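You operate a simulated robot arm through the tools that you are given. There is no shell and no other tool.

You run a simulated robot arm. Do the job below in one go: nothing can be reset, and whatever is moved stays where it is left.

## Task
Swap the white strap on the cartons for the blue one.
Fine: wind the crank back and turn the clamp knob to FREE first; the old strap goes astride the wooden block; clamp knob to HELD on the new strap. Where these are worked on the way, their far stop is far enough and under half their travel is too little: clamp knob.

It is judged by the outcome, as a careful person would: the job done as asked, and still so three seconds after it is handed in. It fails if anything else is knocked over, pushed out of place, dropped, spilled or broken.

## Robot
A 6-joint arm with a two-finger gripper, fixed in place. Base frame: the origin is on the floor under the middle of its stand, x ahead of it, y to its left, z up; the work surface is at about z = 800. Readings come in mm, rad, newtons and seconds.
It reaches about 1417 mm from its shoulder. Its first joint turns from -2.897 to 2.897 rad. Payload 3.43 kg.
The TCP is the grasp point between the finger pads, 20 mm short of the fingertips. In the tool frame z runs along the fingers and y along their closing line. The gripper opens to 190 mm; its body begins 248 mm behind the TCP.
Orientation is told as [roll, pitch, yaw] about the base's x, y, z axes, in that order, counted from this pose: with the fingers straight down and closing along the base's y, the tool's x points along the base's -x, its y along +y and its z along -z.

## Interface
- The arm moves only by the tool step_arm. Its argument "motion" is a list of rows, each a list of 3 entries, a list of its own where there are three numbers: the opening, from 0 (shut) to 1 (fully open), then the shift along the base's x, y, z in mm, then the turn, a rotation vector about the base's x, y, z in rad. In form: [[jaw, [dx, dy, dz], [ax, ay, az]], ...]. A call has 1 to 20 rows; each row shifts and turns the commanded pose from where the row before left it. Each row takes 0.2 s and may step no farther than 50 mm and 0.15 rad from the row before; otherwise, or with a gripper value out of range, the whole call is refused. Where a pose cannot be reached the arm comes as near as it can. A force on the tool above 90 N (or 10 N above the force at the start of the call, whichever is more), or a blocked arm, ends the call early, and 0.2 s more pass. Each finger travels about 153 mm/s and halts on what it meets, pressing with about 29 N; the grip force reading is that of the motor and also rises with nothing between the fingers. The clock runs only during rows and for 0.2 s after the last one: add rows that do not move to give the fingers time. The reply holds the time, the measured pose of the TCP, the force on the tool along the base axes, the opening and the grip force, in the units named above and with some noise, with the torque about the TCP (base axes, N m) and any sound that the robot's microphone picked up, and new pictures: "show" is both (left out), scene, wrist or none.
- Cameras (640 x 400 px; columns grow to the right, rows downward): "scene" is fixed at [219.7, -499.6, 1492.9]; the picture's right is [-0.95, -0.32, 0.00], its down [-0.31, 0.90, -0.30] and it looks along [0.10, -0.28, -0.95] (base axes); focal length 214 px, centre (320, 200). "wrist" rides on the gripper at [70, -8, -288] in the tool frame; the picture's right is [0.12, 0.99, 0.00], its down [-0.96, 0.12, -0.25] and it looks along [-0.24, 0.03, 0.97] (tool axes); focal length 261 px, centre (320, 200).
- slide_trunk(by): moves the trunk up (or, below 0, down) by that many mm; the arm rides with it, the base frame stays. It gives what a move gives, with no picture.
- probe_pixels(camera, pixels): for up to 12 pixels [column, row] of the newest picture of that camera ("zoom" is the newest enlarged one), the place [x, y, z] in the base frame of the surface seen there, good to about 2 mm. It takes no simulated time.
- enlarge(camera, box): a new picture of the part [left, top, right, bottom] of that camera's present view, enlarged. It takes no simulated time.
- sign_off(): hands the job in; it is judged then, once.

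Open the gripper and draw the arm clear of the work before you hand the job in, unless the task says otherwise.

The tools are called as a command line: name --argument value ..., lists and objects as JSON in quotes. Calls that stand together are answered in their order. step_arm: Moves the arm, as the interface text tells. Its arguments: {"type":"object","properties":{"motion":{"type":"array"},"show":{"type":"string","enum":["both","scene","wrist","none"]}},"required":["motion"]} The other tools are called the same way: slide_trunk (by) moves the trunk up or down; probe_pixels (camera, pixels) gives the place of the surface under pixels of a picture; enlarge (camera, box) takes an enlarged picture of a part of a camera's view; sign_off () hands the job in.

At the start:

```text
t: 0.0
eef_pos: [560.7, -479.6, 1298.1]
ee_rot: [0.002, -0.001, 0.0]
ft_force: [-0.4, 0.7, -0.5]
moment: [0.02, 0.02, 0.0]
grip_width: 190.2
grasp_force: 0.0
trunk travel left (down, up): [-325.0, 115.0]
```

scene: 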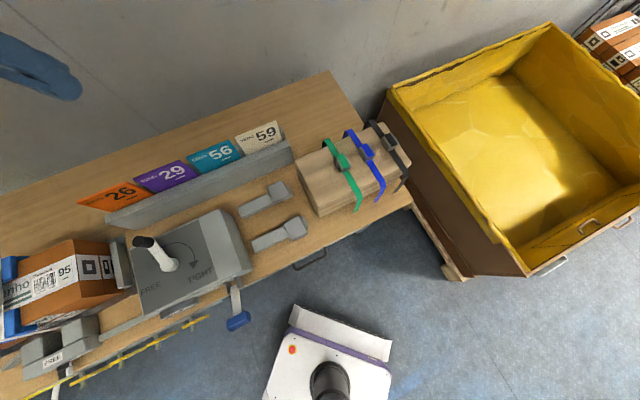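
wrist: 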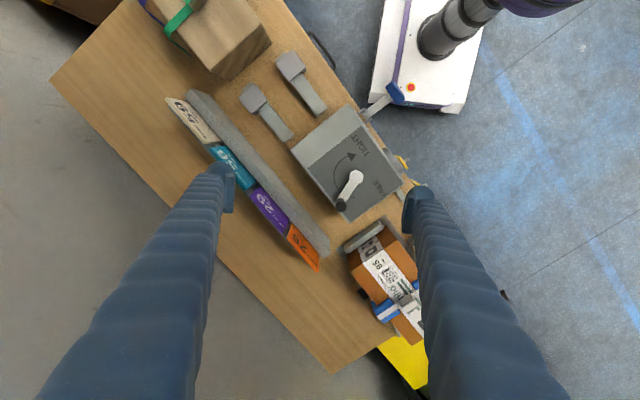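

The scene shows a workbench with a crank box (about 170,255), cartons at the left (70,280), straps on a wooden block (350,165) and a mobile stand. I'll take enlarged views before moving.

enlarge --camera "scene" --box '[0, 200, 260, 400]'

enlarge --camera "scene" --box '[230, 90, 430, 280]'

enlarge --camera "wrist" --box '[300, 60, 480, 370]'

```text
2.00 times, centred on (130, 300) of scene
```

zoom: 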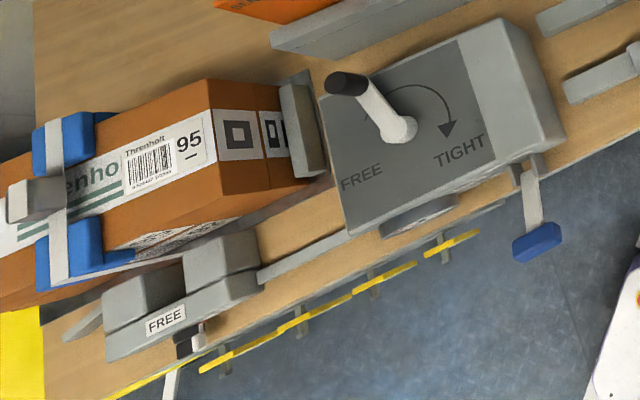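

```text
2.11 times, centred on (330, 185) of scene
```

zoom: 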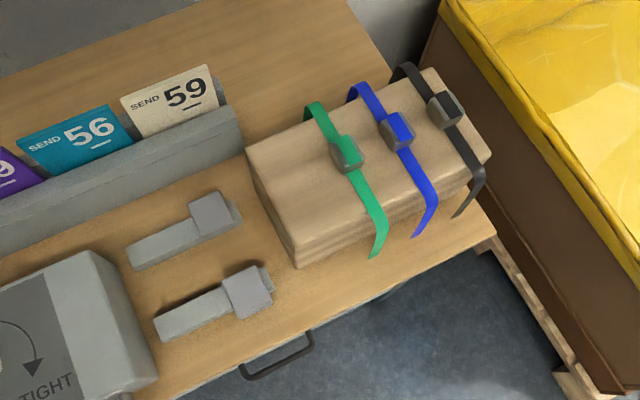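

```text
1.29 times, centred on (390, 215) of wrist
```

zoom: 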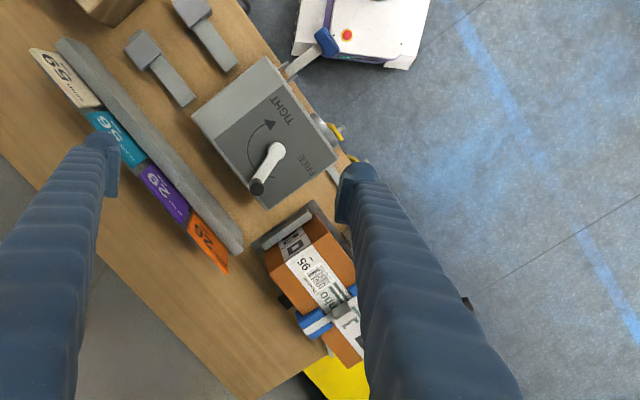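

I'll probe key points to get the layout in base coordinates: the crank, labels, cartons, straps, and clamp parts.

probe_pixels --camera "scene" --pixels '[[143, 242], [168, 265], [150, 288], [200, 272], [150, 240], [240, 322], [236, 293], [52, 358], [75, 330], [40, 345], [95, 370], [60, 385]]'

probe_pixels --camera "scene" --pixels '[[14, 300], [25, 265], [100, 240], [70, 245], [70, 300], [119, 265], [30, 290], [10, 290], [8, 330], [5, 262], [45, 258], [110, 285]]'

probe_pixels --camera "scene" --pixels '[[340, 160], [327, 141], [358, 210], [367, 152], [348, 132], [380, 200], [388, 142], [370, 123], [401, 190], [325, 190], [300, 165], [320, 215]]'

```text
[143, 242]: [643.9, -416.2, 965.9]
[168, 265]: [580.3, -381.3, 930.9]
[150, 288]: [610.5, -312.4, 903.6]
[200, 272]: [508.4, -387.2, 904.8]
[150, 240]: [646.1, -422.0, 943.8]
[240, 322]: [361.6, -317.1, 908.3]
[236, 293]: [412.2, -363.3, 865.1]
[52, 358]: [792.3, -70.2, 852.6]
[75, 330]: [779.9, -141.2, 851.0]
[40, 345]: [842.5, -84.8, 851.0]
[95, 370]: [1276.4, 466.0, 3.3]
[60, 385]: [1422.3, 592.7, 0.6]
```

```text
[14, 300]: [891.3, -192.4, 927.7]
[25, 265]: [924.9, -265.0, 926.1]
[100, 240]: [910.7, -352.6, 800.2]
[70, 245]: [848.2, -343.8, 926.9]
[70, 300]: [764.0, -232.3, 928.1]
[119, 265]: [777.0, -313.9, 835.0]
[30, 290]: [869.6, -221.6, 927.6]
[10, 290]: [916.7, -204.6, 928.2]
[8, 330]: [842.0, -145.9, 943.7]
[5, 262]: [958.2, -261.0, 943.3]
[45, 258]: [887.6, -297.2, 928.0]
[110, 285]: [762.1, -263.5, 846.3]
```

```text
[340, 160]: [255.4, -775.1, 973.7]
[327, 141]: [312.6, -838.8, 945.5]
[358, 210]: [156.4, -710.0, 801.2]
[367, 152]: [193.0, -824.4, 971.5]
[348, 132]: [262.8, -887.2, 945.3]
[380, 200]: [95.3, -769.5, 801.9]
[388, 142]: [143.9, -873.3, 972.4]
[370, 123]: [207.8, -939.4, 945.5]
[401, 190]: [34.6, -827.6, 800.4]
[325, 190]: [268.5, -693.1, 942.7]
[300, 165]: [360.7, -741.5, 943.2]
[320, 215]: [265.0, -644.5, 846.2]
```

The bench runs diagonally at about 42° (from the block near (255,-775) to the cartons near (870,-230)). I'll move the arm over the cartons, staying high, for a closer look with the wrist camera.

step_arm --motion '[[1, [25, 32, 0], [0, 0, 0]], [1, [25, 32, 0], [0, 0, 0]], [1, [25, 32, 0], [0, 0, 0]], [1, [25, 32, 0], [0, 0, 0]], [1, [25, 32, 0], [0, 0, 0]], [1, [25, 32, 0], [0, 0, 0]], [1, [25, 32, 0], [0, 0, 0]], [1, [25, 32, 0], [0, 0, 0]]]'

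```text
t: 1.8
eef_pos: [764.6, -222.1, 1297.2]
ee_rot: [0.002, 0.002, -0.001]
ft_force: [0.2, 0.1, -0.5]
moment: [-0.04, 0.08, 0.03]
grip_width: 190.0
grasp_force: 0.0
trunk travel left (down, up): [-325.0, 115.0]
```

scene: 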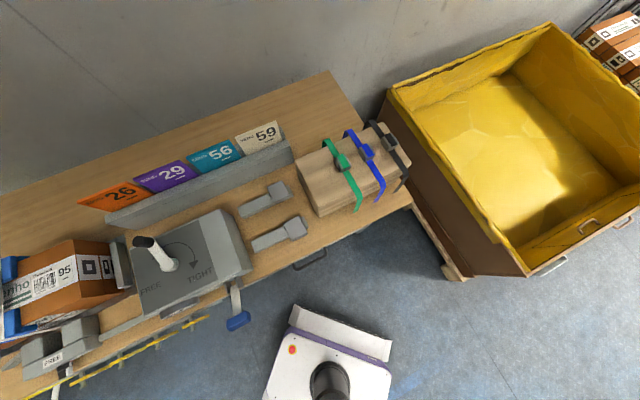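
wrist: 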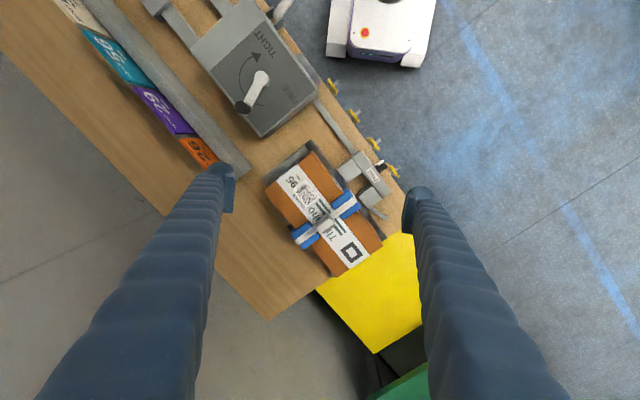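

enlarge --camera "wrist" --box '[240, 120, 420, 280]'

enlarge --camera "wrist" --box '[190, 0, 340, 140]'

```text
2.50 times, centred on (330, 200) of wrist
```

zoom: 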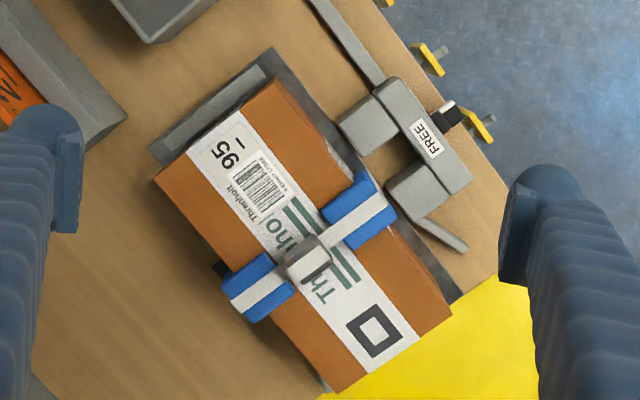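

```text
2.86 times, centred on (265, 70) of wrist
```

zoom: 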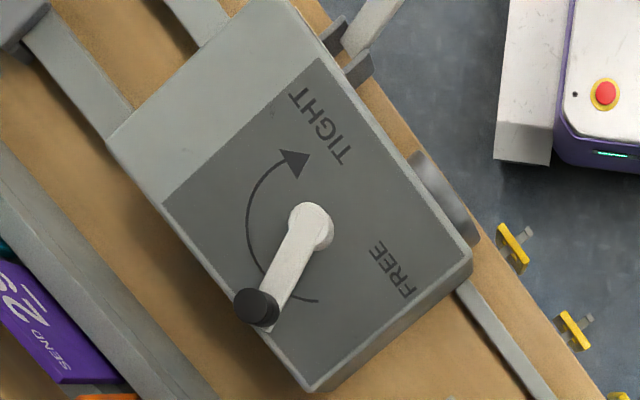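

The crank arc starts near FREE and the crank is partly wound; the clamp with a FREE label and black/white knob sits at the bench's front edge. I'll zoom on the clamp and the buckle and probe points.

enlarge --camera "wrist" --box '[330, 130, 410, 230]'

probe_pixels --camera "wrist" --pixels '[[377, 163], [381, 166], [374, 176], [360, 188], [350, 168], [372, 193], [323, 221], [339, 207], [306, 233], [267, 192], [302, 152], [380, 238]]'

probe_pixels --camera "wrist" --pixels '[[335, 277], [315, 165], [347, 136], [330, 105], [395, 218], [390, 208], [243, 106], [262, 78], [264, 72], [296, 139], [317, 92], [215, 48]]'

```text
4.00 times, centred on (370, 180) of wrist
```

zoom: 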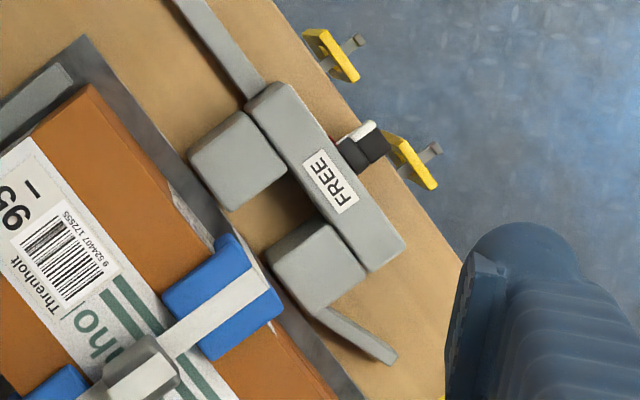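

```text
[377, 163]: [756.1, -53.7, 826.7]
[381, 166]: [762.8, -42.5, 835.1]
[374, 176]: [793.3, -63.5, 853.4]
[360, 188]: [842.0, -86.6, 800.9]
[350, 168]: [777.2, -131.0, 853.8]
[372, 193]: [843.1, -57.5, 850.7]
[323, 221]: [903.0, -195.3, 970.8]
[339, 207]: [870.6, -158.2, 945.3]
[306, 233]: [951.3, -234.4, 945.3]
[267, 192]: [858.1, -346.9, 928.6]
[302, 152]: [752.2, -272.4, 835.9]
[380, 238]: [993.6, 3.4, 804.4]
```

```text
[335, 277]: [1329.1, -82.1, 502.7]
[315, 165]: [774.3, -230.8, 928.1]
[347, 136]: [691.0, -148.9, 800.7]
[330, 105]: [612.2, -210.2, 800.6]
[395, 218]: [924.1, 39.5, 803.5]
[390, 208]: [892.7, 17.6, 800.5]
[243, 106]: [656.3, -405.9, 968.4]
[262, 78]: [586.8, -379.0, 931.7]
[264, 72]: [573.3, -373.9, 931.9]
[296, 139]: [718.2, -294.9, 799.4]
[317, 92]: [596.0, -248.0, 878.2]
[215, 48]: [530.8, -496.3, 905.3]
```

I'll move to look at the clamp knob near (757,-50,830) from the robot side, yawing -45° and tilting 30° so that the camera looks at the bench front.

step_arm --motion '[[1, [-8, 30, -10], [0, 0, -0.131]], [1, [-8, 30, -20], [0, 0, -0.131]], [1, [-8, 30, -30], [0, 0, -0.131]], [1, [-8, 30, -35], [0, 0, -0.131]], [1, [-8, 30, -35], [0, 0, -0.131]], [1, [-8, 25, -38], [0, 0, -0.131]], [1, [-8, 20, -38], [-0.0926, -0.0926, 0]], [1, [-8, 20, -38], [-0.0926, -0.0926, 0]], [1, [-8, 15, -38], [-0.0926, -0.0926, 0]], [1, [-10, 15, -38], [-0.0926, -0.0926, 0]]]'

```text
t: 4.2
eef_pos: [628.2, 6.6, 970.7]
ee_rot: [-0.176, -0.443, -0.633]
ft_force: [-0.2, 0.4, 0.4]
moment: [-0.07, -0.01, -0.02]
grip_width: 189.9
grasp_force: 0.0
trunk travel left (down, up): [-325.0, 115.0]
stopped in row 10: the arm was blocked; the commanded pose is now the measured one
```

scene: 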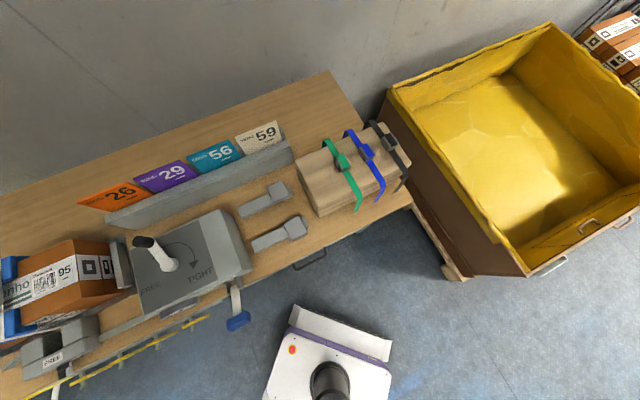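
wrist: 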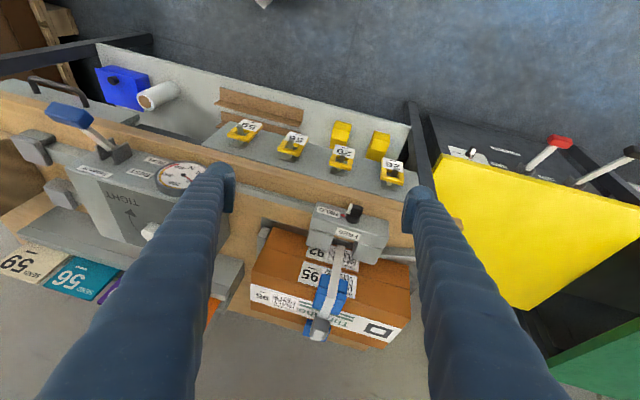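

The view shows the front of the clamp with the knob at about (353,212) and labels; also a gauge and label plates on the crank box. Let me enlarge.

enlarge --camera "wrist" --box '[290, 180, 430, 270]'

enlarge --camera "wrist" --box '[230, 220, 430, 350]'

enlarge --camera "wrist" --box '[20, 80, 240, 250]'

enlarge --camera "wrist" --box '[210, 90, 430, 220]'

```text
4.44 times, centred on (360, 225) of wrist
```

zoom: 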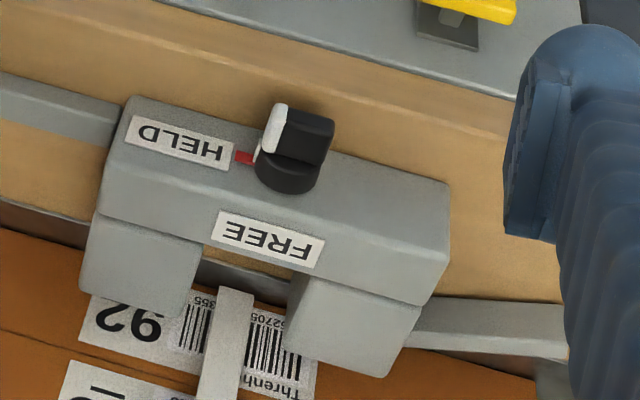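

```text
3.08 times, centred on (330, 285) of wrist
```

zoom: 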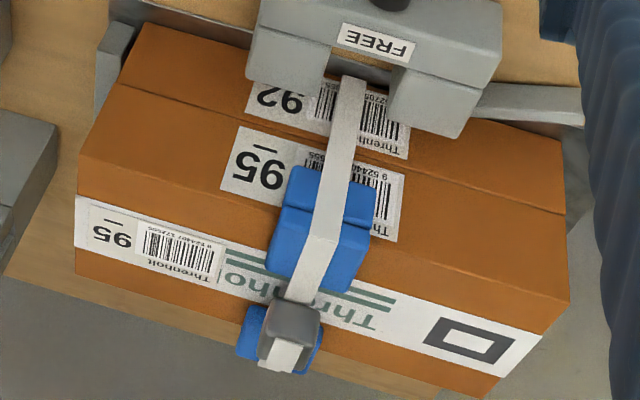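

```text
2.35 times, centred on (130, 165) of wrist
```

zoom: 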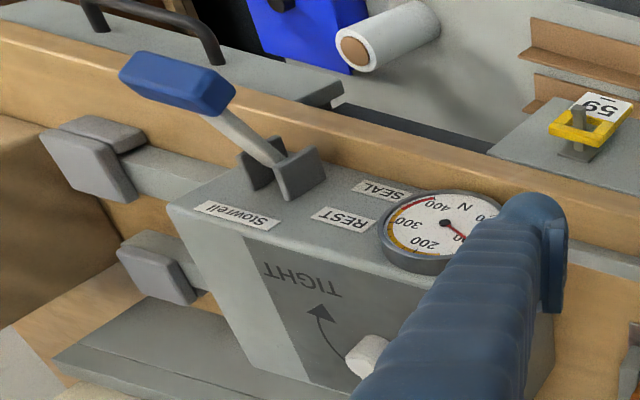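

```text
2.91 times, centred on (320, 155) of wrist
```

zoom: 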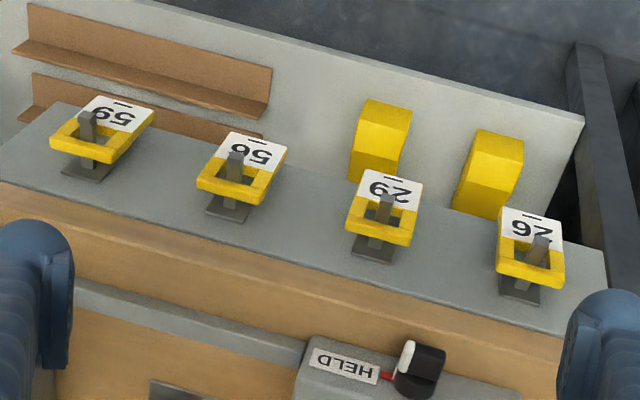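

The knob is on the clamp's front face with its white pointer at the red HELD mark; FREE is above on the top edge. I'll zoom tightly on the knob and probe its geometry.

enlarge --camera "wrist" --box '[315, 190, 395, 240]'

```text
8.00 times, centred on (355, 215) of wrist
```

zoom: 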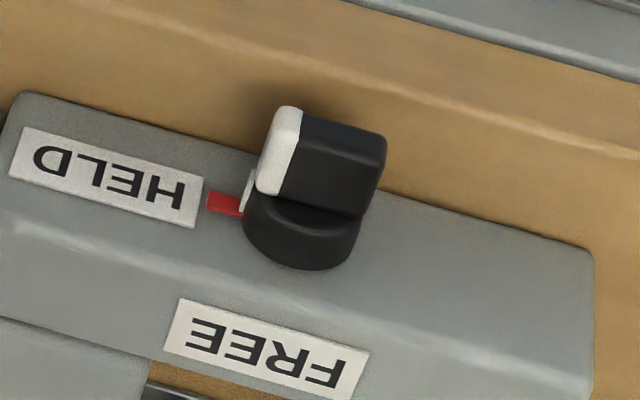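

probe_pixels --camera "zoom" --pixels '[[262, 180], [285, 112], [280, 150], [310, 165], [345, 185], [380, 150], [345, 130], [300, 235], [330, 250], [225, 205], [190, 215], [350, 300]]'

probe_pixels --camera "zoom" --pixels '[[30, 100], [580, 250], [20, 220], [580, 380], [420, 240], [420, 290], [180, 90], [200, 40], [450, 100], [460, 140], [110, 165], [270, 345]]'

probe_pixels --camera "wrist" --pixels '[[392, 165], [343, 158], [291, 148], [242, 132], [300, 160], [370, 180], [340, 130], [180, 177], [110, 155], [65, 113], [290, 95], [385, 140]]'

```text
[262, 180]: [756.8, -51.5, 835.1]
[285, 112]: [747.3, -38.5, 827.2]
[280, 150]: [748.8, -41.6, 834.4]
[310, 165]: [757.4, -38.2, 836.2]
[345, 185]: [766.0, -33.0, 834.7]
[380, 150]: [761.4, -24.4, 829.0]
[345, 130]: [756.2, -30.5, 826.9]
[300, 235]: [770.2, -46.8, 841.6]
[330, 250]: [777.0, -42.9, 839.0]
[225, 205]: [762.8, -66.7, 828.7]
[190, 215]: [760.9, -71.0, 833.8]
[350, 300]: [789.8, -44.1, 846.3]
```

```text
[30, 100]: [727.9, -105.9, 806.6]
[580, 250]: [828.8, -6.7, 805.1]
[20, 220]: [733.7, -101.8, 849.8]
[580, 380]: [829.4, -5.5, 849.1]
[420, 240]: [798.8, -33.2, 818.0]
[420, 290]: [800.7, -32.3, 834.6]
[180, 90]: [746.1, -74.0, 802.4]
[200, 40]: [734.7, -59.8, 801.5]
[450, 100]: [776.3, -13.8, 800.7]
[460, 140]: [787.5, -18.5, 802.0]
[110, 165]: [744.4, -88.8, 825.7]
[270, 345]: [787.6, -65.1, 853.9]
```

```text
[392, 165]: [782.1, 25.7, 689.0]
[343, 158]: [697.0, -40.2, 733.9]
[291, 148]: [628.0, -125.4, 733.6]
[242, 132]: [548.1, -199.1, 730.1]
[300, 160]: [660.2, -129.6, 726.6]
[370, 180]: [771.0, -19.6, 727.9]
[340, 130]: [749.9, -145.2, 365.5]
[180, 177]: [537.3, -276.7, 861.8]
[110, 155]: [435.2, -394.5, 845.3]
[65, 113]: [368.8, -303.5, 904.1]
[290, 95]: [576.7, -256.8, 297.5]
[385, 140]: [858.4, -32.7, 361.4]
```

Bench yaw is about 44.5°; the knob bar is centred near (757,-37,828) on a horizontal axis, with its white pointer at HELD and FREE straight up. I'll now untilt, rise, and go over the crank for a close look.

step_arm --motion '[[1, [0, 0, 40], [0.1015, 0.0615, 0]], [1, [0, 0, 40], [0.1015, 0.0615, 0]], [1, [0, 0, 40], [0.1015, 0.0615, 0]], [1, [0, 0, 40], [0.1015, 0.0615, 0]], [1, [0, -45, 10], [0, 0, 0]], [1, [0, -45, 0], [0, 0, 0]], [1, [0, -45, 0], [0, 0, 0]], [1, [0, -45, 0], [0, 0, 0]], [1, [0, -45, 0], [0, 0, 0]], [1, [0, -45, 0], [0, 0, 0]], [1, [0, -45, 0], [0, 0, 0]], [1, [0, -45, 0], [0, 0, 0]]]'

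```text
t: 6.8
eef_pos: [629.2, -357.1, 1138.4]
ee_rot: [0.002, 0.003, -0.671]
ft_force: [-0.3, 0.5, 0.1]
moment: [0.11, 0.0, -0.03]
grip_width: 190.2
grasp_force: 0.1
trunk travel left (down, up): [-325.0, 115.0]
```

scene: 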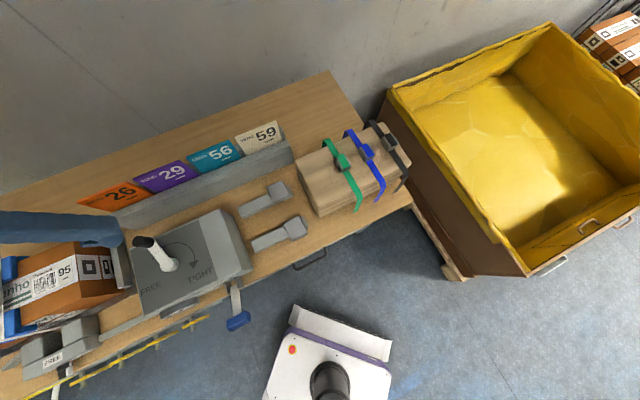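
wrist: 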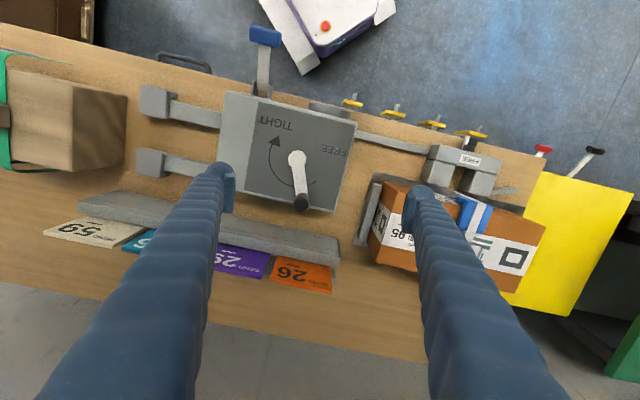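

Now above the crank; I enlarge it and probe the handle, hub and arc.

enlarge --camera "wrist" --box '[220, 80, 380, 220]'

```text
2.86 times, centred on (300, 150) of wrist
```

zoom: 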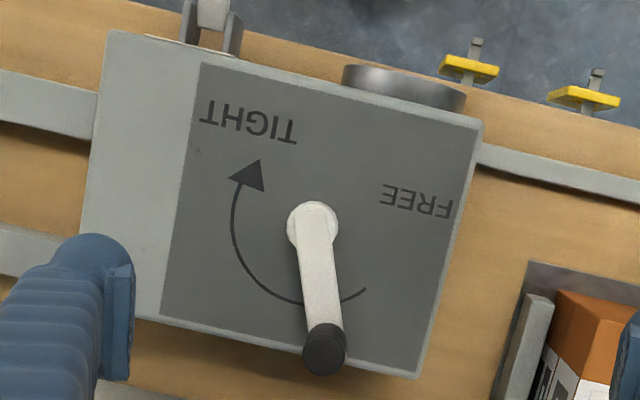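

probe_pixels --camera "zoom" --pixels '[[313, 225], [313, 210], [320, 345], [325, 362], [312, 348], [340, 348], [322, 290], [365, 290], [245, 170], [415, 198], [232, 225], [300, 300]]'

probe_pixels --camera "wrist" --pixels '[[300, 278], [335, 280], [245, 260], [150, 245], [190, 227], [330, 262], [230, 240], [320, 120], [350, 180], [230, 95], [355, 122], [332, 208]]'

```text
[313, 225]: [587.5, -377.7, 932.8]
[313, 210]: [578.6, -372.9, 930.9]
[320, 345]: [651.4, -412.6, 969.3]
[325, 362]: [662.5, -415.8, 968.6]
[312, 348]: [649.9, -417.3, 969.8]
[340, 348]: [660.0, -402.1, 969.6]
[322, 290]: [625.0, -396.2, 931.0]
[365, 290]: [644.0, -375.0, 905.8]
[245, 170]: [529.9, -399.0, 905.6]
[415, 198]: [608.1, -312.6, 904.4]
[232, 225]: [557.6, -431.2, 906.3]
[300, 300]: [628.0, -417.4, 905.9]
```

```text
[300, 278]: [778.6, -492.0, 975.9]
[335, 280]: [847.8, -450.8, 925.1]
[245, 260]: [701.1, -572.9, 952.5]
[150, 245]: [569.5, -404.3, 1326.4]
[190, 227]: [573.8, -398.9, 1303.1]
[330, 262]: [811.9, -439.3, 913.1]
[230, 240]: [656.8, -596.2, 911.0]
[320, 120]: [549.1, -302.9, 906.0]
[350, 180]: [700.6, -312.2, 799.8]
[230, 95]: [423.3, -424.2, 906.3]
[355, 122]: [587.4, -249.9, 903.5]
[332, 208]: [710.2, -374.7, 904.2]
```

The crank hub is at about (583,-376.5), and the handle top is at (655,-411,969), radius 80 mm, at -25.6°. I'll align over the handle with closing along the tangent, half open, stopping at z≈1010 to check.

step_arm --motion '[[0.5, [8, -18, -30], [0, 0, 0.112]], [0.5, [9, -18, -30], [0, 0, 0.112]], [0.5, [9, -18, -34], [0, 0, 0]], [0.5, [0, 0, -34], [0, 0, 0]], [0.5, [0, 0, 0], [0, 0, 0]]]'

```text
t: 8.0
eef_pos: [656.9, -408.9, 1011.6]
ee_rot: [0.001, 0.002, -0.444]
ft_force: [-0.2, 0.1, -0.5]
moment: [-0.03, 0.02, -0.01]
grip_width: 94.9
grasp_force: 0.1
trunk travel left (down, up): [-325.0, 115.0]
```

scene: 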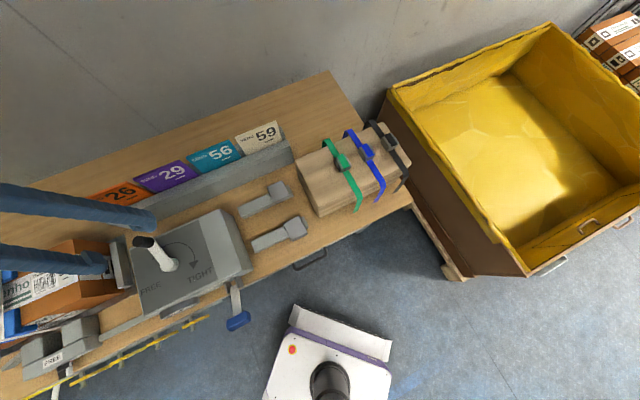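
wrist: 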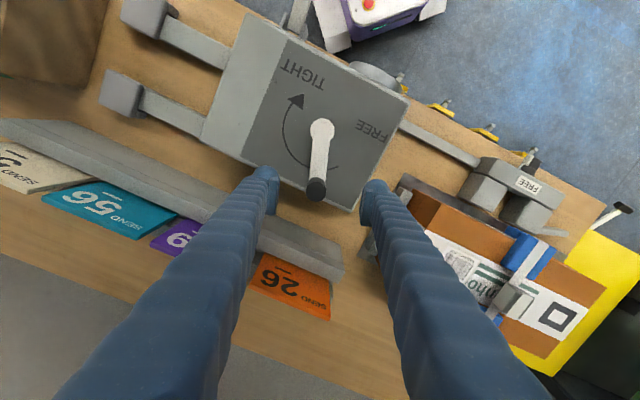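

The handle at (316,188) sits between the fingers (270 and 370). I descend to z≈958 and close on it.

step_arm --motion '[[0.5, [-1, -1, -27], [0, 0, 0]], [0.5, [-1, -1, -27], [0, 0, 0]], [0.05, [0, 0, 0], [0, 0, 0]], [0.05, [0, 0, 0], [0, 0, 0]], [0.05, [0, 0, 0], [0, 0, 0]]]'

```text
t: 9.2
eef_pos: [654.6, -411.1, 958.4]
ee_rot: [0.002, 0.001, -0.448]
ft_force: [2.0, -1.0, -2.6]
moment: [-0.06, -0.2, 0.05]
grip_width: 26.6
grasp_force: 45.1
trunk travel left (down, up): [-325.0, 115.0]
```

scene: 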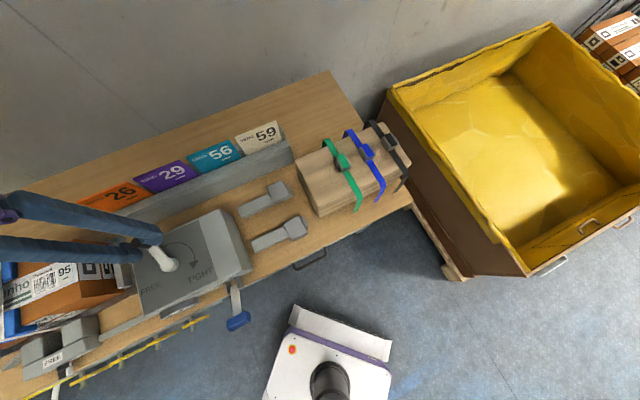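
wrist: 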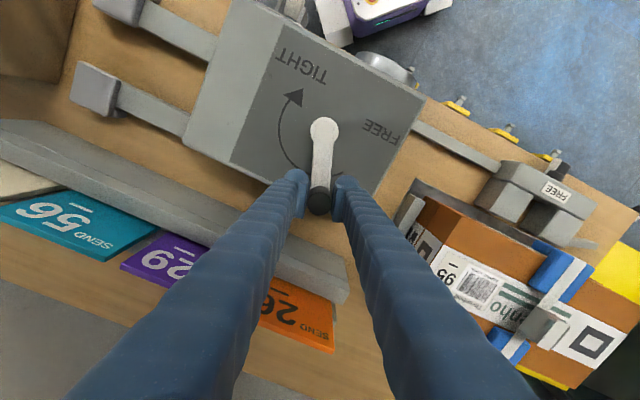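

Gripped at 26.6 mm. I wind the crank back (counter-clockwise from above) along its arc about the hub, 40° first, while turning the tool with it.

step_arm --motion '[[0.05, [4.12, 10.3, 0], [0, 0, 0.1396]], [0.05, [2.65, 10.77, 0], [0, 0, 0.1396]], [0.05, [1.12, 11.03, 0], [0, 0, 0.1396]], [0.05, [-0.42, 11.09, 0], [0, 0, 0.1396]], [0.05, [-1.97, 10.91, 0], [0, 0, 0.1396]]]'

```text
t: 10.4
eef_pos: [656.0, -357.9, 958.7]
ee_rot: [0.005, 0.004, 0.251]
ft_force: [-24.1, -5.4, -9.0]
moment: [-0.26, 0.74, -0.17]
grip_width: 26.4
grasp_force: 45.5
trunk travel left (down, up): [-325.0, 115.0]
```

scene: 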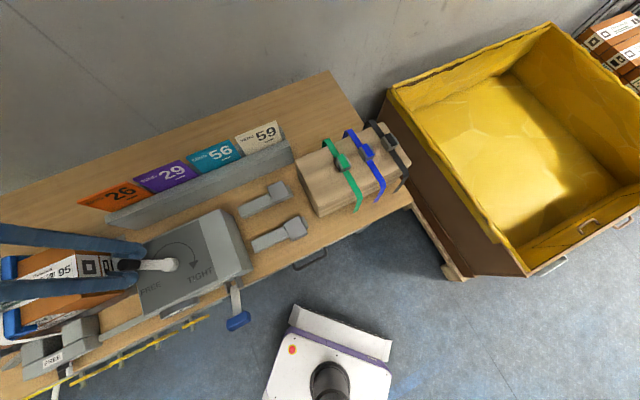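
wrist: 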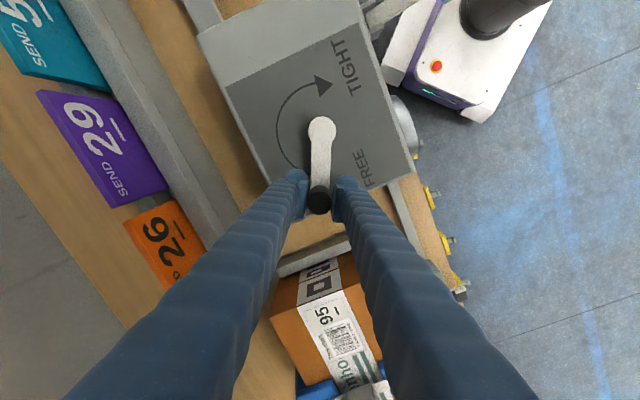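

The crank turned 40° with a -24 N radial pull, so my hub estimate is slightly off. I'll probe the hub and handle again from this view.

enlarge --camera "wrist" --box '[260, 90, 380, 220]'

probe_pixels --camera "wrist" --pixels '[[322, 118], [322, 130], [322, 142], [310, 130], [335, 130], [320, 165], [318, 200], [312, 205], [324, 205], [325, 190]]'

```text
3.08 times, centred on (320, 155) of wrist
```

zoom: 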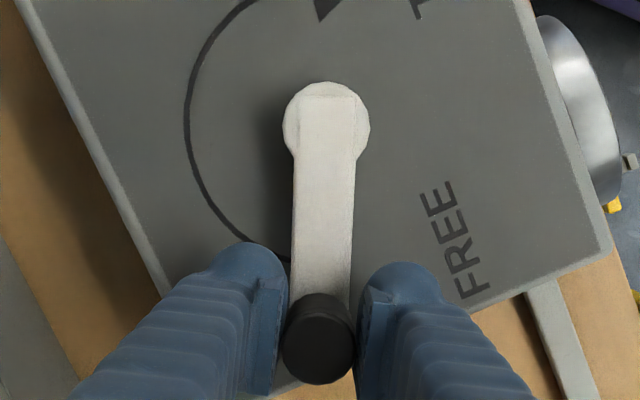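

```text
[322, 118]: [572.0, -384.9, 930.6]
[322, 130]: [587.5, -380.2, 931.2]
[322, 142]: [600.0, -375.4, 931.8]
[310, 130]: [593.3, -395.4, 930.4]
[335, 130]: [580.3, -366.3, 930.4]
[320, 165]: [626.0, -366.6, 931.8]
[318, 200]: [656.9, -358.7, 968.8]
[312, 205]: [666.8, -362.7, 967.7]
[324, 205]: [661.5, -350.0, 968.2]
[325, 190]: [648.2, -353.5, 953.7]
```

The hub centre is (586.5,-380.5) with radius ≈74. I continue winding back with that corrected arc, 24° more.

step_arm --motion '[[0.05, [-7.1, 8.9, 0], [0, 0, 0.1396]], [0.05, [-5.15, 9.0, 0], [0, 0, 0.1396]], [0.05, [-6.35, 8.1, 0], [0, 0, 0.1396]]]'

```text
t: 11.2
eef_pos: [656.1, -348.5, 962.2]
ee_rot: [-0.029, -0.012, 0.634]
ft_force: [15.9, -26.3, -21.6]
moment: [-0.72, 0.69, 0.11]
grip_width: 26.4
grasp_force: 44.9
trunk travel left (down, up): [-325.0, 115.0]
stopped in row 3: the force on the tool passed its limit at 96 N (the readings are from after the stop); the commanded pose is now the measured one
```

scene: 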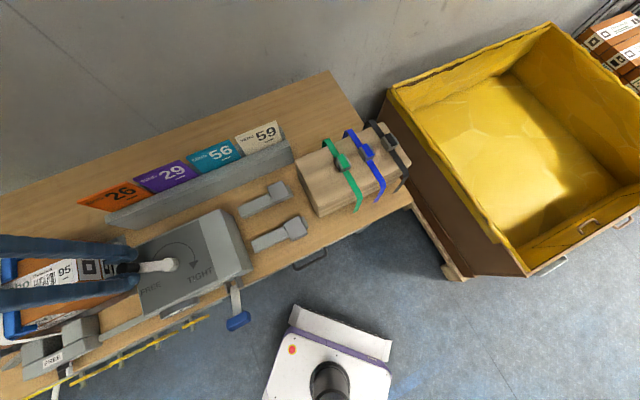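
wrist: 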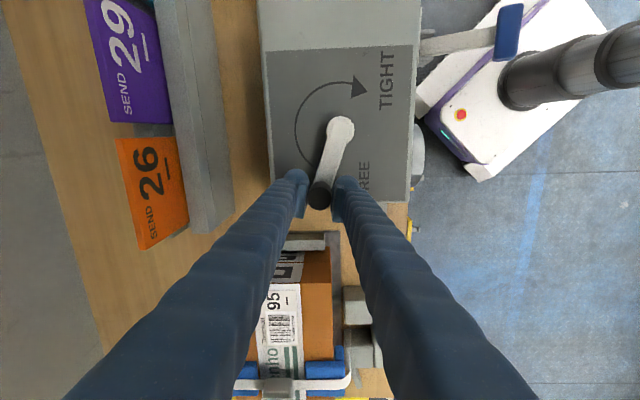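

The crank ran into a stop at about +22° (96 N peak), so it appears to be fully wound back. I release, open and lift to check the crank angle.

step_arm --motion '[[0.3, [0, 0, 0], [0, 0, 0]], [0.5, [0, 0, 0], [0, 0, 0]], [0.5, [0, 0, 30], [0, 0, 0]], [0.5, [0, 0, 40], [0, 0, 0]], [0.5, [0, 0, 50], [0, 0, -0.1]], [0.5, [0, 0, 50], [0, 0, -0.1]]]'

```text
t: 12.6
eef_pos: [653.7, -341.1, 1136.8]
ee_rot: [-0.024, -0.008, 0.435]
ft_force: [-0.5, 0.4, 0.0]
moment: [0.01, -0.09, 0.01]
grip_width: 95.0
grasp_force: 0.1
trunk travel left (down, up): [-325.0, 115.0]
```

scene: 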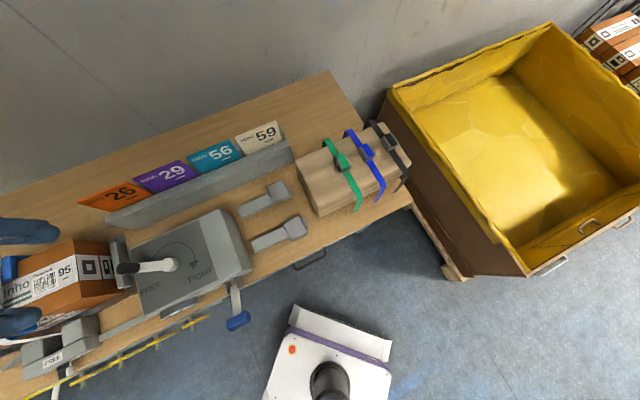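
wrist: 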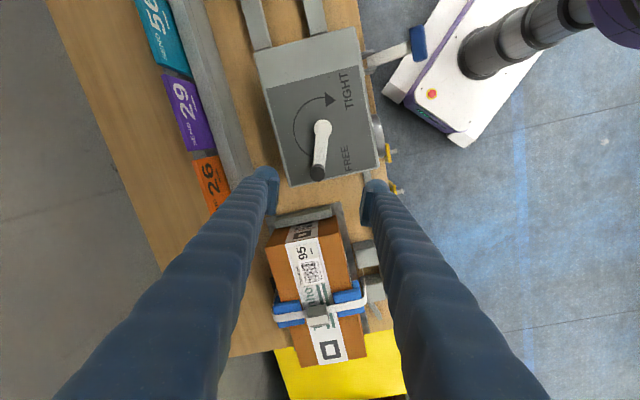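

enlarge --camera "wrist" --box '[250, 200, 410, 370]'

probe_pixels --camera "wrist" --pixels '[[317, 172], [322, 128], [320, 150], [317, 310], [290, 312], [345, 305], [363, 292], [367, 280], [350, 312], [280, 318]]'

enlarge --camera "scene" --box '[0, 200, 260, 400]'

```text
2.35 times, centred on (330, 285) of wrist
```

zoom: 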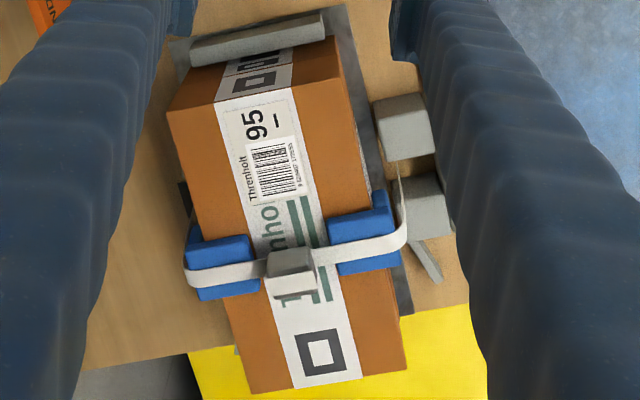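

```text
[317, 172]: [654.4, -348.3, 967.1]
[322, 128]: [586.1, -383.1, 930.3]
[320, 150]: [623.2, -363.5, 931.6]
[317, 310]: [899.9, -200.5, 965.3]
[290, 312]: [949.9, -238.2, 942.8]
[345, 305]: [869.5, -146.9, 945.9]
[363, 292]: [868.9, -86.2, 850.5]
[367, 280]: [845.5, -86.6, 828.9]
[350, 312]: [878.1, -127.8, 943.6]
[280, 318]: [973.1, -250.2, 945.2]
```

```text
2.00 times, centred on (130, 300) of scene
```

zoom: 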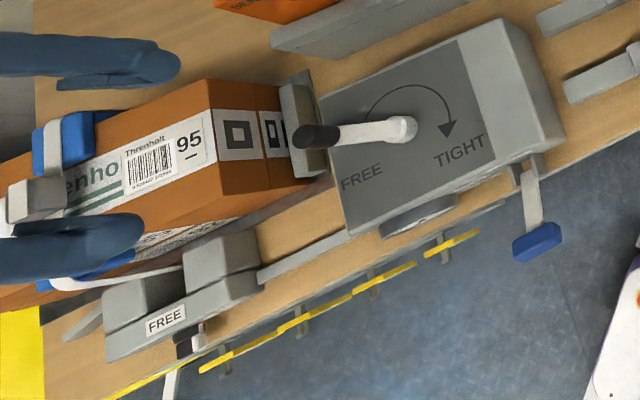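

The strap visibly slackened, so the crank is wound back (handle now at +26°). Before using a fingertip on the knob, I need the fingers' geometry, so I'll enlarge a fingertip and probe it.

enlarge --camera "wrist" --box '[340, 160, 440, 240]'

```text
5.00 times, centred on (390, 200) of wrist
```

zoom: 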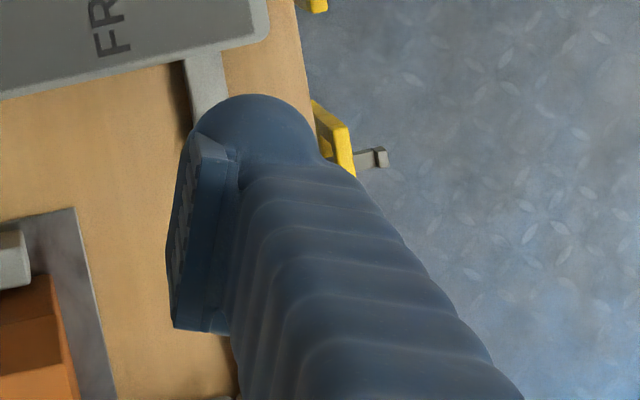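

probe_pixels --camera "zoom" --pixels '[[205, 140], [180, 220], [175, 315], [215, 180], [230, 150], [205, 320], [225, 325], [250, 100], [310, 130], [335, 175], [215, 110], [270, 130]]'

```text
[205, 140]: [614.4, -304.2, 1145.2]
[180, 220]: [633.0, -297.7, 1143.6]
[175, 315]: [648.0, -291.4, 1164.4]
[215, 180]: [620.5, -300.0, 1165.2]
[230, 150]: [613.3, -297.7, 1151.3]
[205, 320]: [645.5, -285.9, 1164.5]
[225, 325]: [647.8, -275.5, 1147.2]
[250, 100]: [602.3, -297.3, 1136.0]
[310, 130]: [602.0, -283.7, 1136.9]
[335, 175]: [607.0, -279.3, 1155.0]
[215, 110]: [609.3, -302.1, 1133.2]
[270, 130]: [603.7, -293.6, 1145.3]
```

enlarge --camera "scene" --box '[0, 205, 100, 265]'

```text
6.40 times, centred on (50, 235) of scene
```

zoom: 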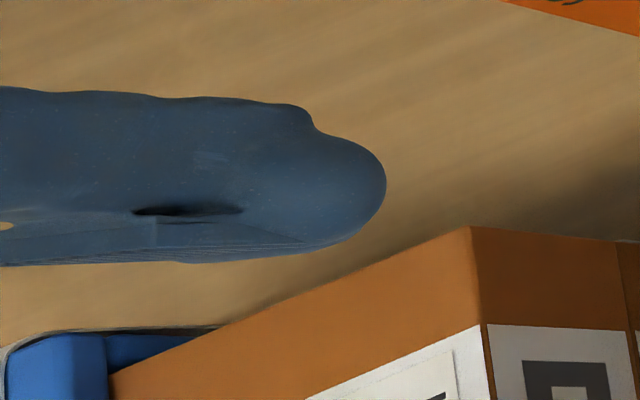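

probe_pixels --camera "zoom" --pixels '[[380, 190], [370, 215], [340, 238], [300, 245], [200, 255], [150, 240], [310, 130], [300, 115], [360, 160], [250, 105], [280, 190], [60, 255]]'

```text
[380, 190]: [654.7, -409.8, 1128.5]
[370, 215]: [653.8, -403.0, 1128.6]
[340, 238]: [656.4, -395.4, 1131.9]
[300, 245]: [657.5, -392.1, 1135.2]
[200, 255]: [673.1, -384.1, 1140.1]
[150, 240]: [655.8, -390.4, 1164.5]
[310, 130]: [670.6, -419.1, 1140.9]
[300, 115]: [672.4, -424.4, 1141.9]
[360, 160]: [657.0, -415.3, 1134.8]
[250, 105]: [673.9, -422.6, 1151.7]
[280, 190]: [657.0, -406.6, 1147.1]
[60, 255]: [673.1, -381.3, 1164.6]
```

The fingers are about 32 mm thick, ±26 mm wide with rounded tips. I'll close them and use them as a pusher: I move over the knob's tail end (u≈539, n≈-547, i.e. (768,-12)) at a safe height with closing along the bench axis.

step_arm --motion '[[0.0, [12.7, 36.6, 0], [0.0184, 0.0174, 0]], [0.0, [12.7, 36.6, -10], [0, 0, -0.1356]], [0.0, [12.7, 36.6, -15], [0, 0, -0.1356]], [0.0, [12.7, 36.6, -15], [0, 0, -0.1356]], [0.0, [12.7, 36.6, -15], [0, 0, -0.1356]], [0.0, [12.7, 36.6, -20], [0, 0, -0.1356]], [0.0, [12.7, 36.6, -20], [0, 0, -0.1356]], [0.0, [12.7, 36.6, -20], [0, 0, -0.1356]], [0.0, [12.4, 36, -20], [0, 0, -0.1356]], [0.0, [0, 0, -20], [0, 0, -0.1356]]]'

```text
t: 14.8
eef_pos: [768.6, -14.5, 978.7]
ee_rot: [0.0, -0.002, -0.786]
ft_force: [0.0, 0.9, 0.2]
moment: [-0.05, 0.03, 0.03]
grip_width: 0.1
grasp_force: 29.0
trunk travel left (down, up): [-325.0, 115.0]
```

scene: 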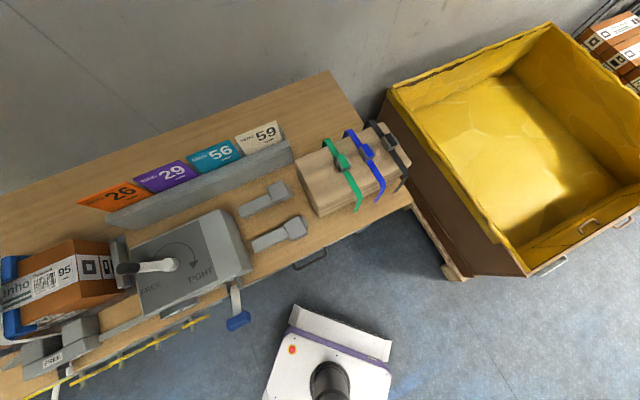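
wrist: 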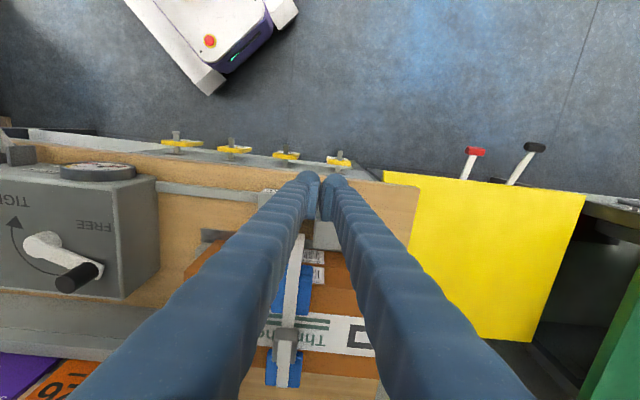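

The closed fingers hide the knob. Instead I'll open to ~70 mm so the knob shows between the fingers, with the +u finger's flat pad just over the knob's tail (TCP about (732,-47)).

step_arm --motion '[[0.37, [-12.2, -10.9, -15], [0, 0, 0]], [0.37, [-12.2, -10.9, -20], [0, 0, 0]], [0.37, [-12.1, -10.9, -20], [0, 0, 0]], [0.37, [0, 0, -20], [0, 0, 0]], [0.37, [0, 0, 0], [0, 0, 0]]]'

```text
t: 16.0
eef_pos: [731.5, -48.6, 904.6]
ee_rot: [-0.003, -0.002, -0.784]
ft_force: [1.4, -0.3, -0.2]
moment: [0.03, -0.01, 0.01]
grip_width: 70.4
grasp_force: 0.1
trunk travel left (down, up): [-325.0, 115.0]
```

scene: 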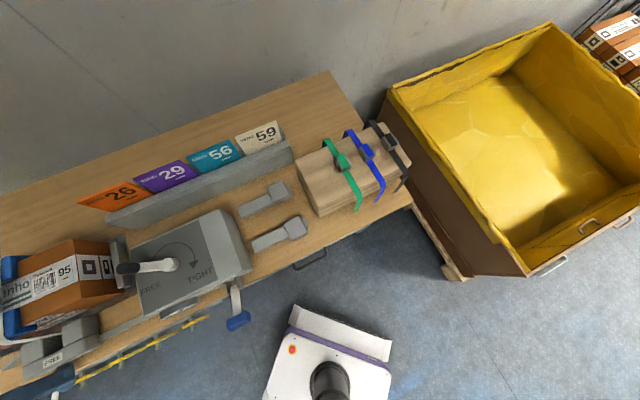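
wrist: 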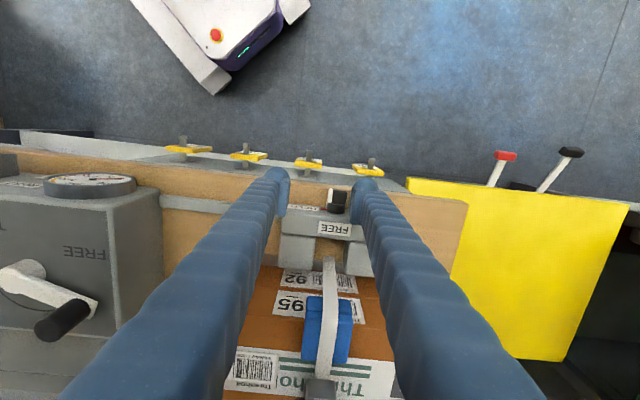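

The knob is visible at (336,200), beside the right (+u) finger at about (355,200). Enlarging it and the gauge.

enlarge --camera "wrist" --box '[270, 165, 390, 245]'

enlarge --camera "wrist" --box '[30, 150, 170, 240]'

```text
5.00 times, centred on (330, 205) of wrist
```

zoom: 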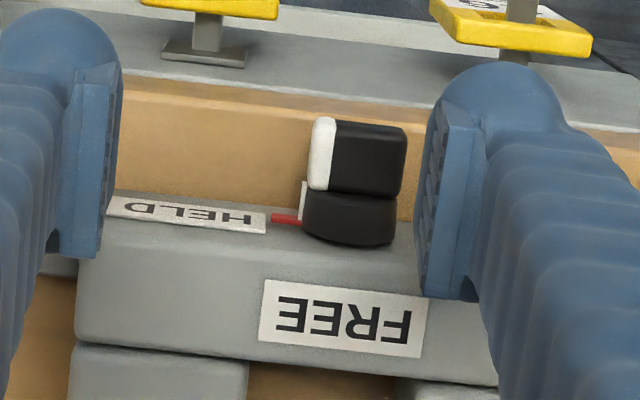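

```text
4.44 times, centred on (100, 195) of wrist
```

zoom: 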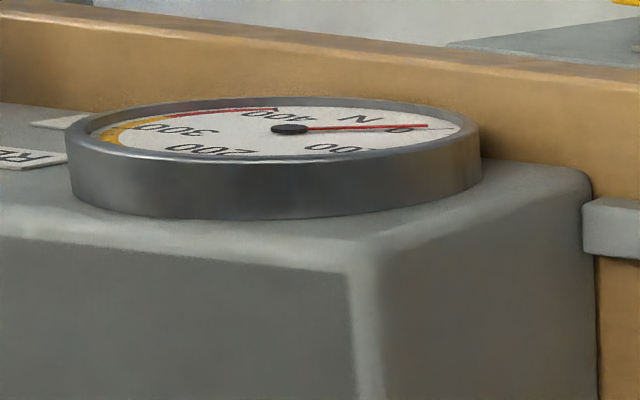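

The gauge reads 0, so the crank is fully back. I re-enlarge the knob and probe its bar edges and the pad face to align.

enlarge --camera "wrist" --box '[270, 165, 390, 245]'

probe_pixels --camera "zoom" --pixels '[[313, 150], [320, 122], [402, 130], [402, 185], [360, 125], [360, 160], [360, 190], [350, 220], [430, 130], [445, 100], [430, 200], [480, 60]]'

```text
5.00 times, centred on (330, 205) of wrist
```

zoom: 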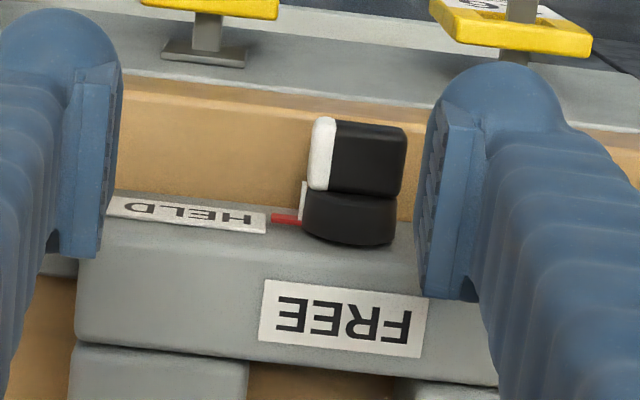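

```text
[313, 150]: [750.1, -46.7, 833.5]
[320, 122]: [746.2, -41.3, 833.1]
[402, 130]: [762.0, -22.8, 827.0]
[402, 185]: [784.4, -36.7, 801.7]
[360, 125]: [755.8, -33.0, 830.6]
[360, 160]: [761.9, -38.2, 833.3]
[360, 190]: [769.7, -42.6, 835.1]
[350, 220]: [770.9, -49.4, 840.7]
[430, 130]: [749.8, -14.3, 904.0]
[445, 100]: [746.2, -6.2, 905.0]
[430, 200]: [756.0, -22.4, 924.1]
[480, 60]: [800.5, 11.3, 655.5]
```

The bar spans u 502.6–527.3 (centre 515), top z≈835, and the pad face is at u≈524. I'll shift 1 mm outward and press straight down on the tail in small steps.

step_arm --motion '[[0.37, [0.9, 0.8, -22], [0, 0, 0]], [0.37, [0, 0, -22], [0, 0, 0]], [0.37, [0, 0, -5], [0, 0, 0]], [0.37, [0, 0, -5], [0, 0, 0]], [0.37, [0, 0, -5], [0, 0, 0]]]' --show "wrist"

```text
t: 17.2
eef_pos: [731.1, -46.5, 844.8]
ee_rot: [-0.002, 0.0, -0.784]
ft_force: [1.6, 1.1, 1.0]
moment: [0.05, -0.16, 0.0]
grip_width: 71.1
grasp_force: 0.2
trunk travel left (down, up): [-325.0, 115.0]
```

wrist: 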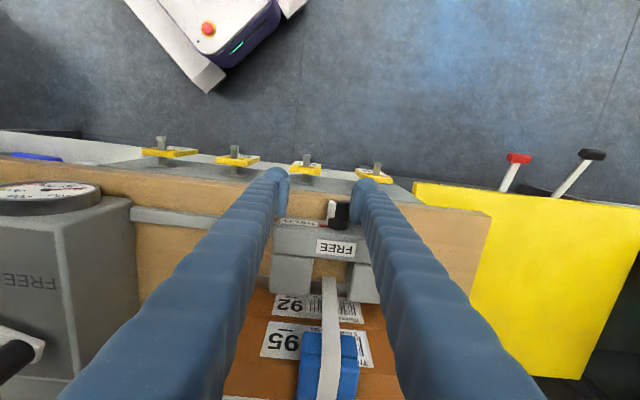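

enlarge --camera "wrist" --box '[270, 170, 390, 250]'

```text
5.00 times, centred on (330, 210) of wrist
```

zoom: 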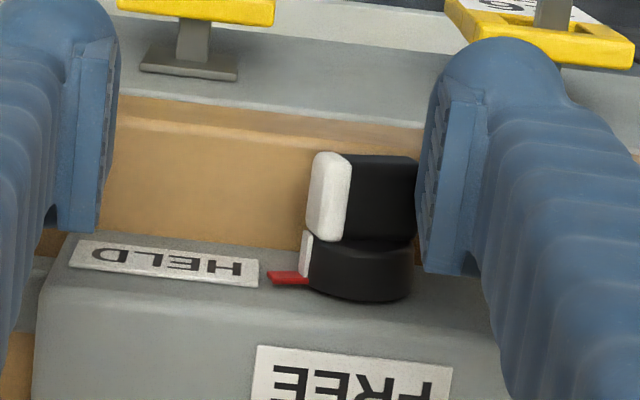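

The white pointer end has begun to lift (bar slightly rotated), with little force. I press further down in small steps.

step_arm --motion '[[0.37, [0, 0, -4], [0, 0, 0]], [0.37, [0, 0, -4], [0, 0, 0]], [0.37, [0, 0, -3], [0, 0, 0]]]' --show "wrist"

enlarge --camera "wrist" --box '[270, 170, 390, 250]'

```text
t: 18.0
eef_pos: [732.1, -47.9, 833.8]
ee_rot: [-0.001, 0.001, -0.784]
ft_force: [-0.6, -0.1, -0.4]
moment: [0.01, 0.03, 0.0]
grip_width: 70.5
grasp_force: 0.1
trunk travel left (down, up): [-325.0, 115.0]
```

wrist: 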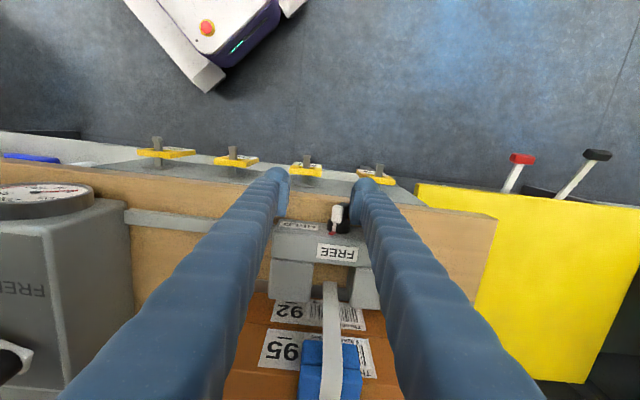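

```text
5.00 times, centred on (330, 210) of wrist
```

zoom: 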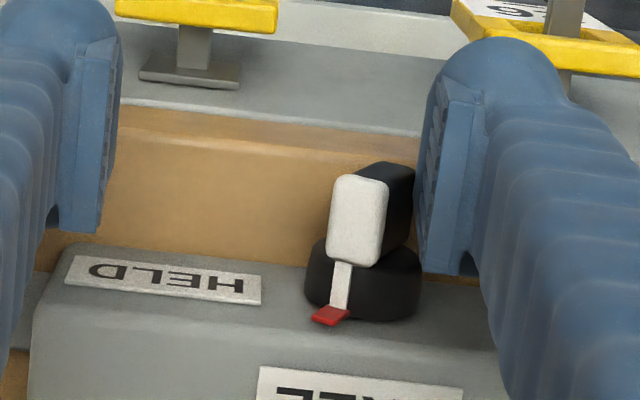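

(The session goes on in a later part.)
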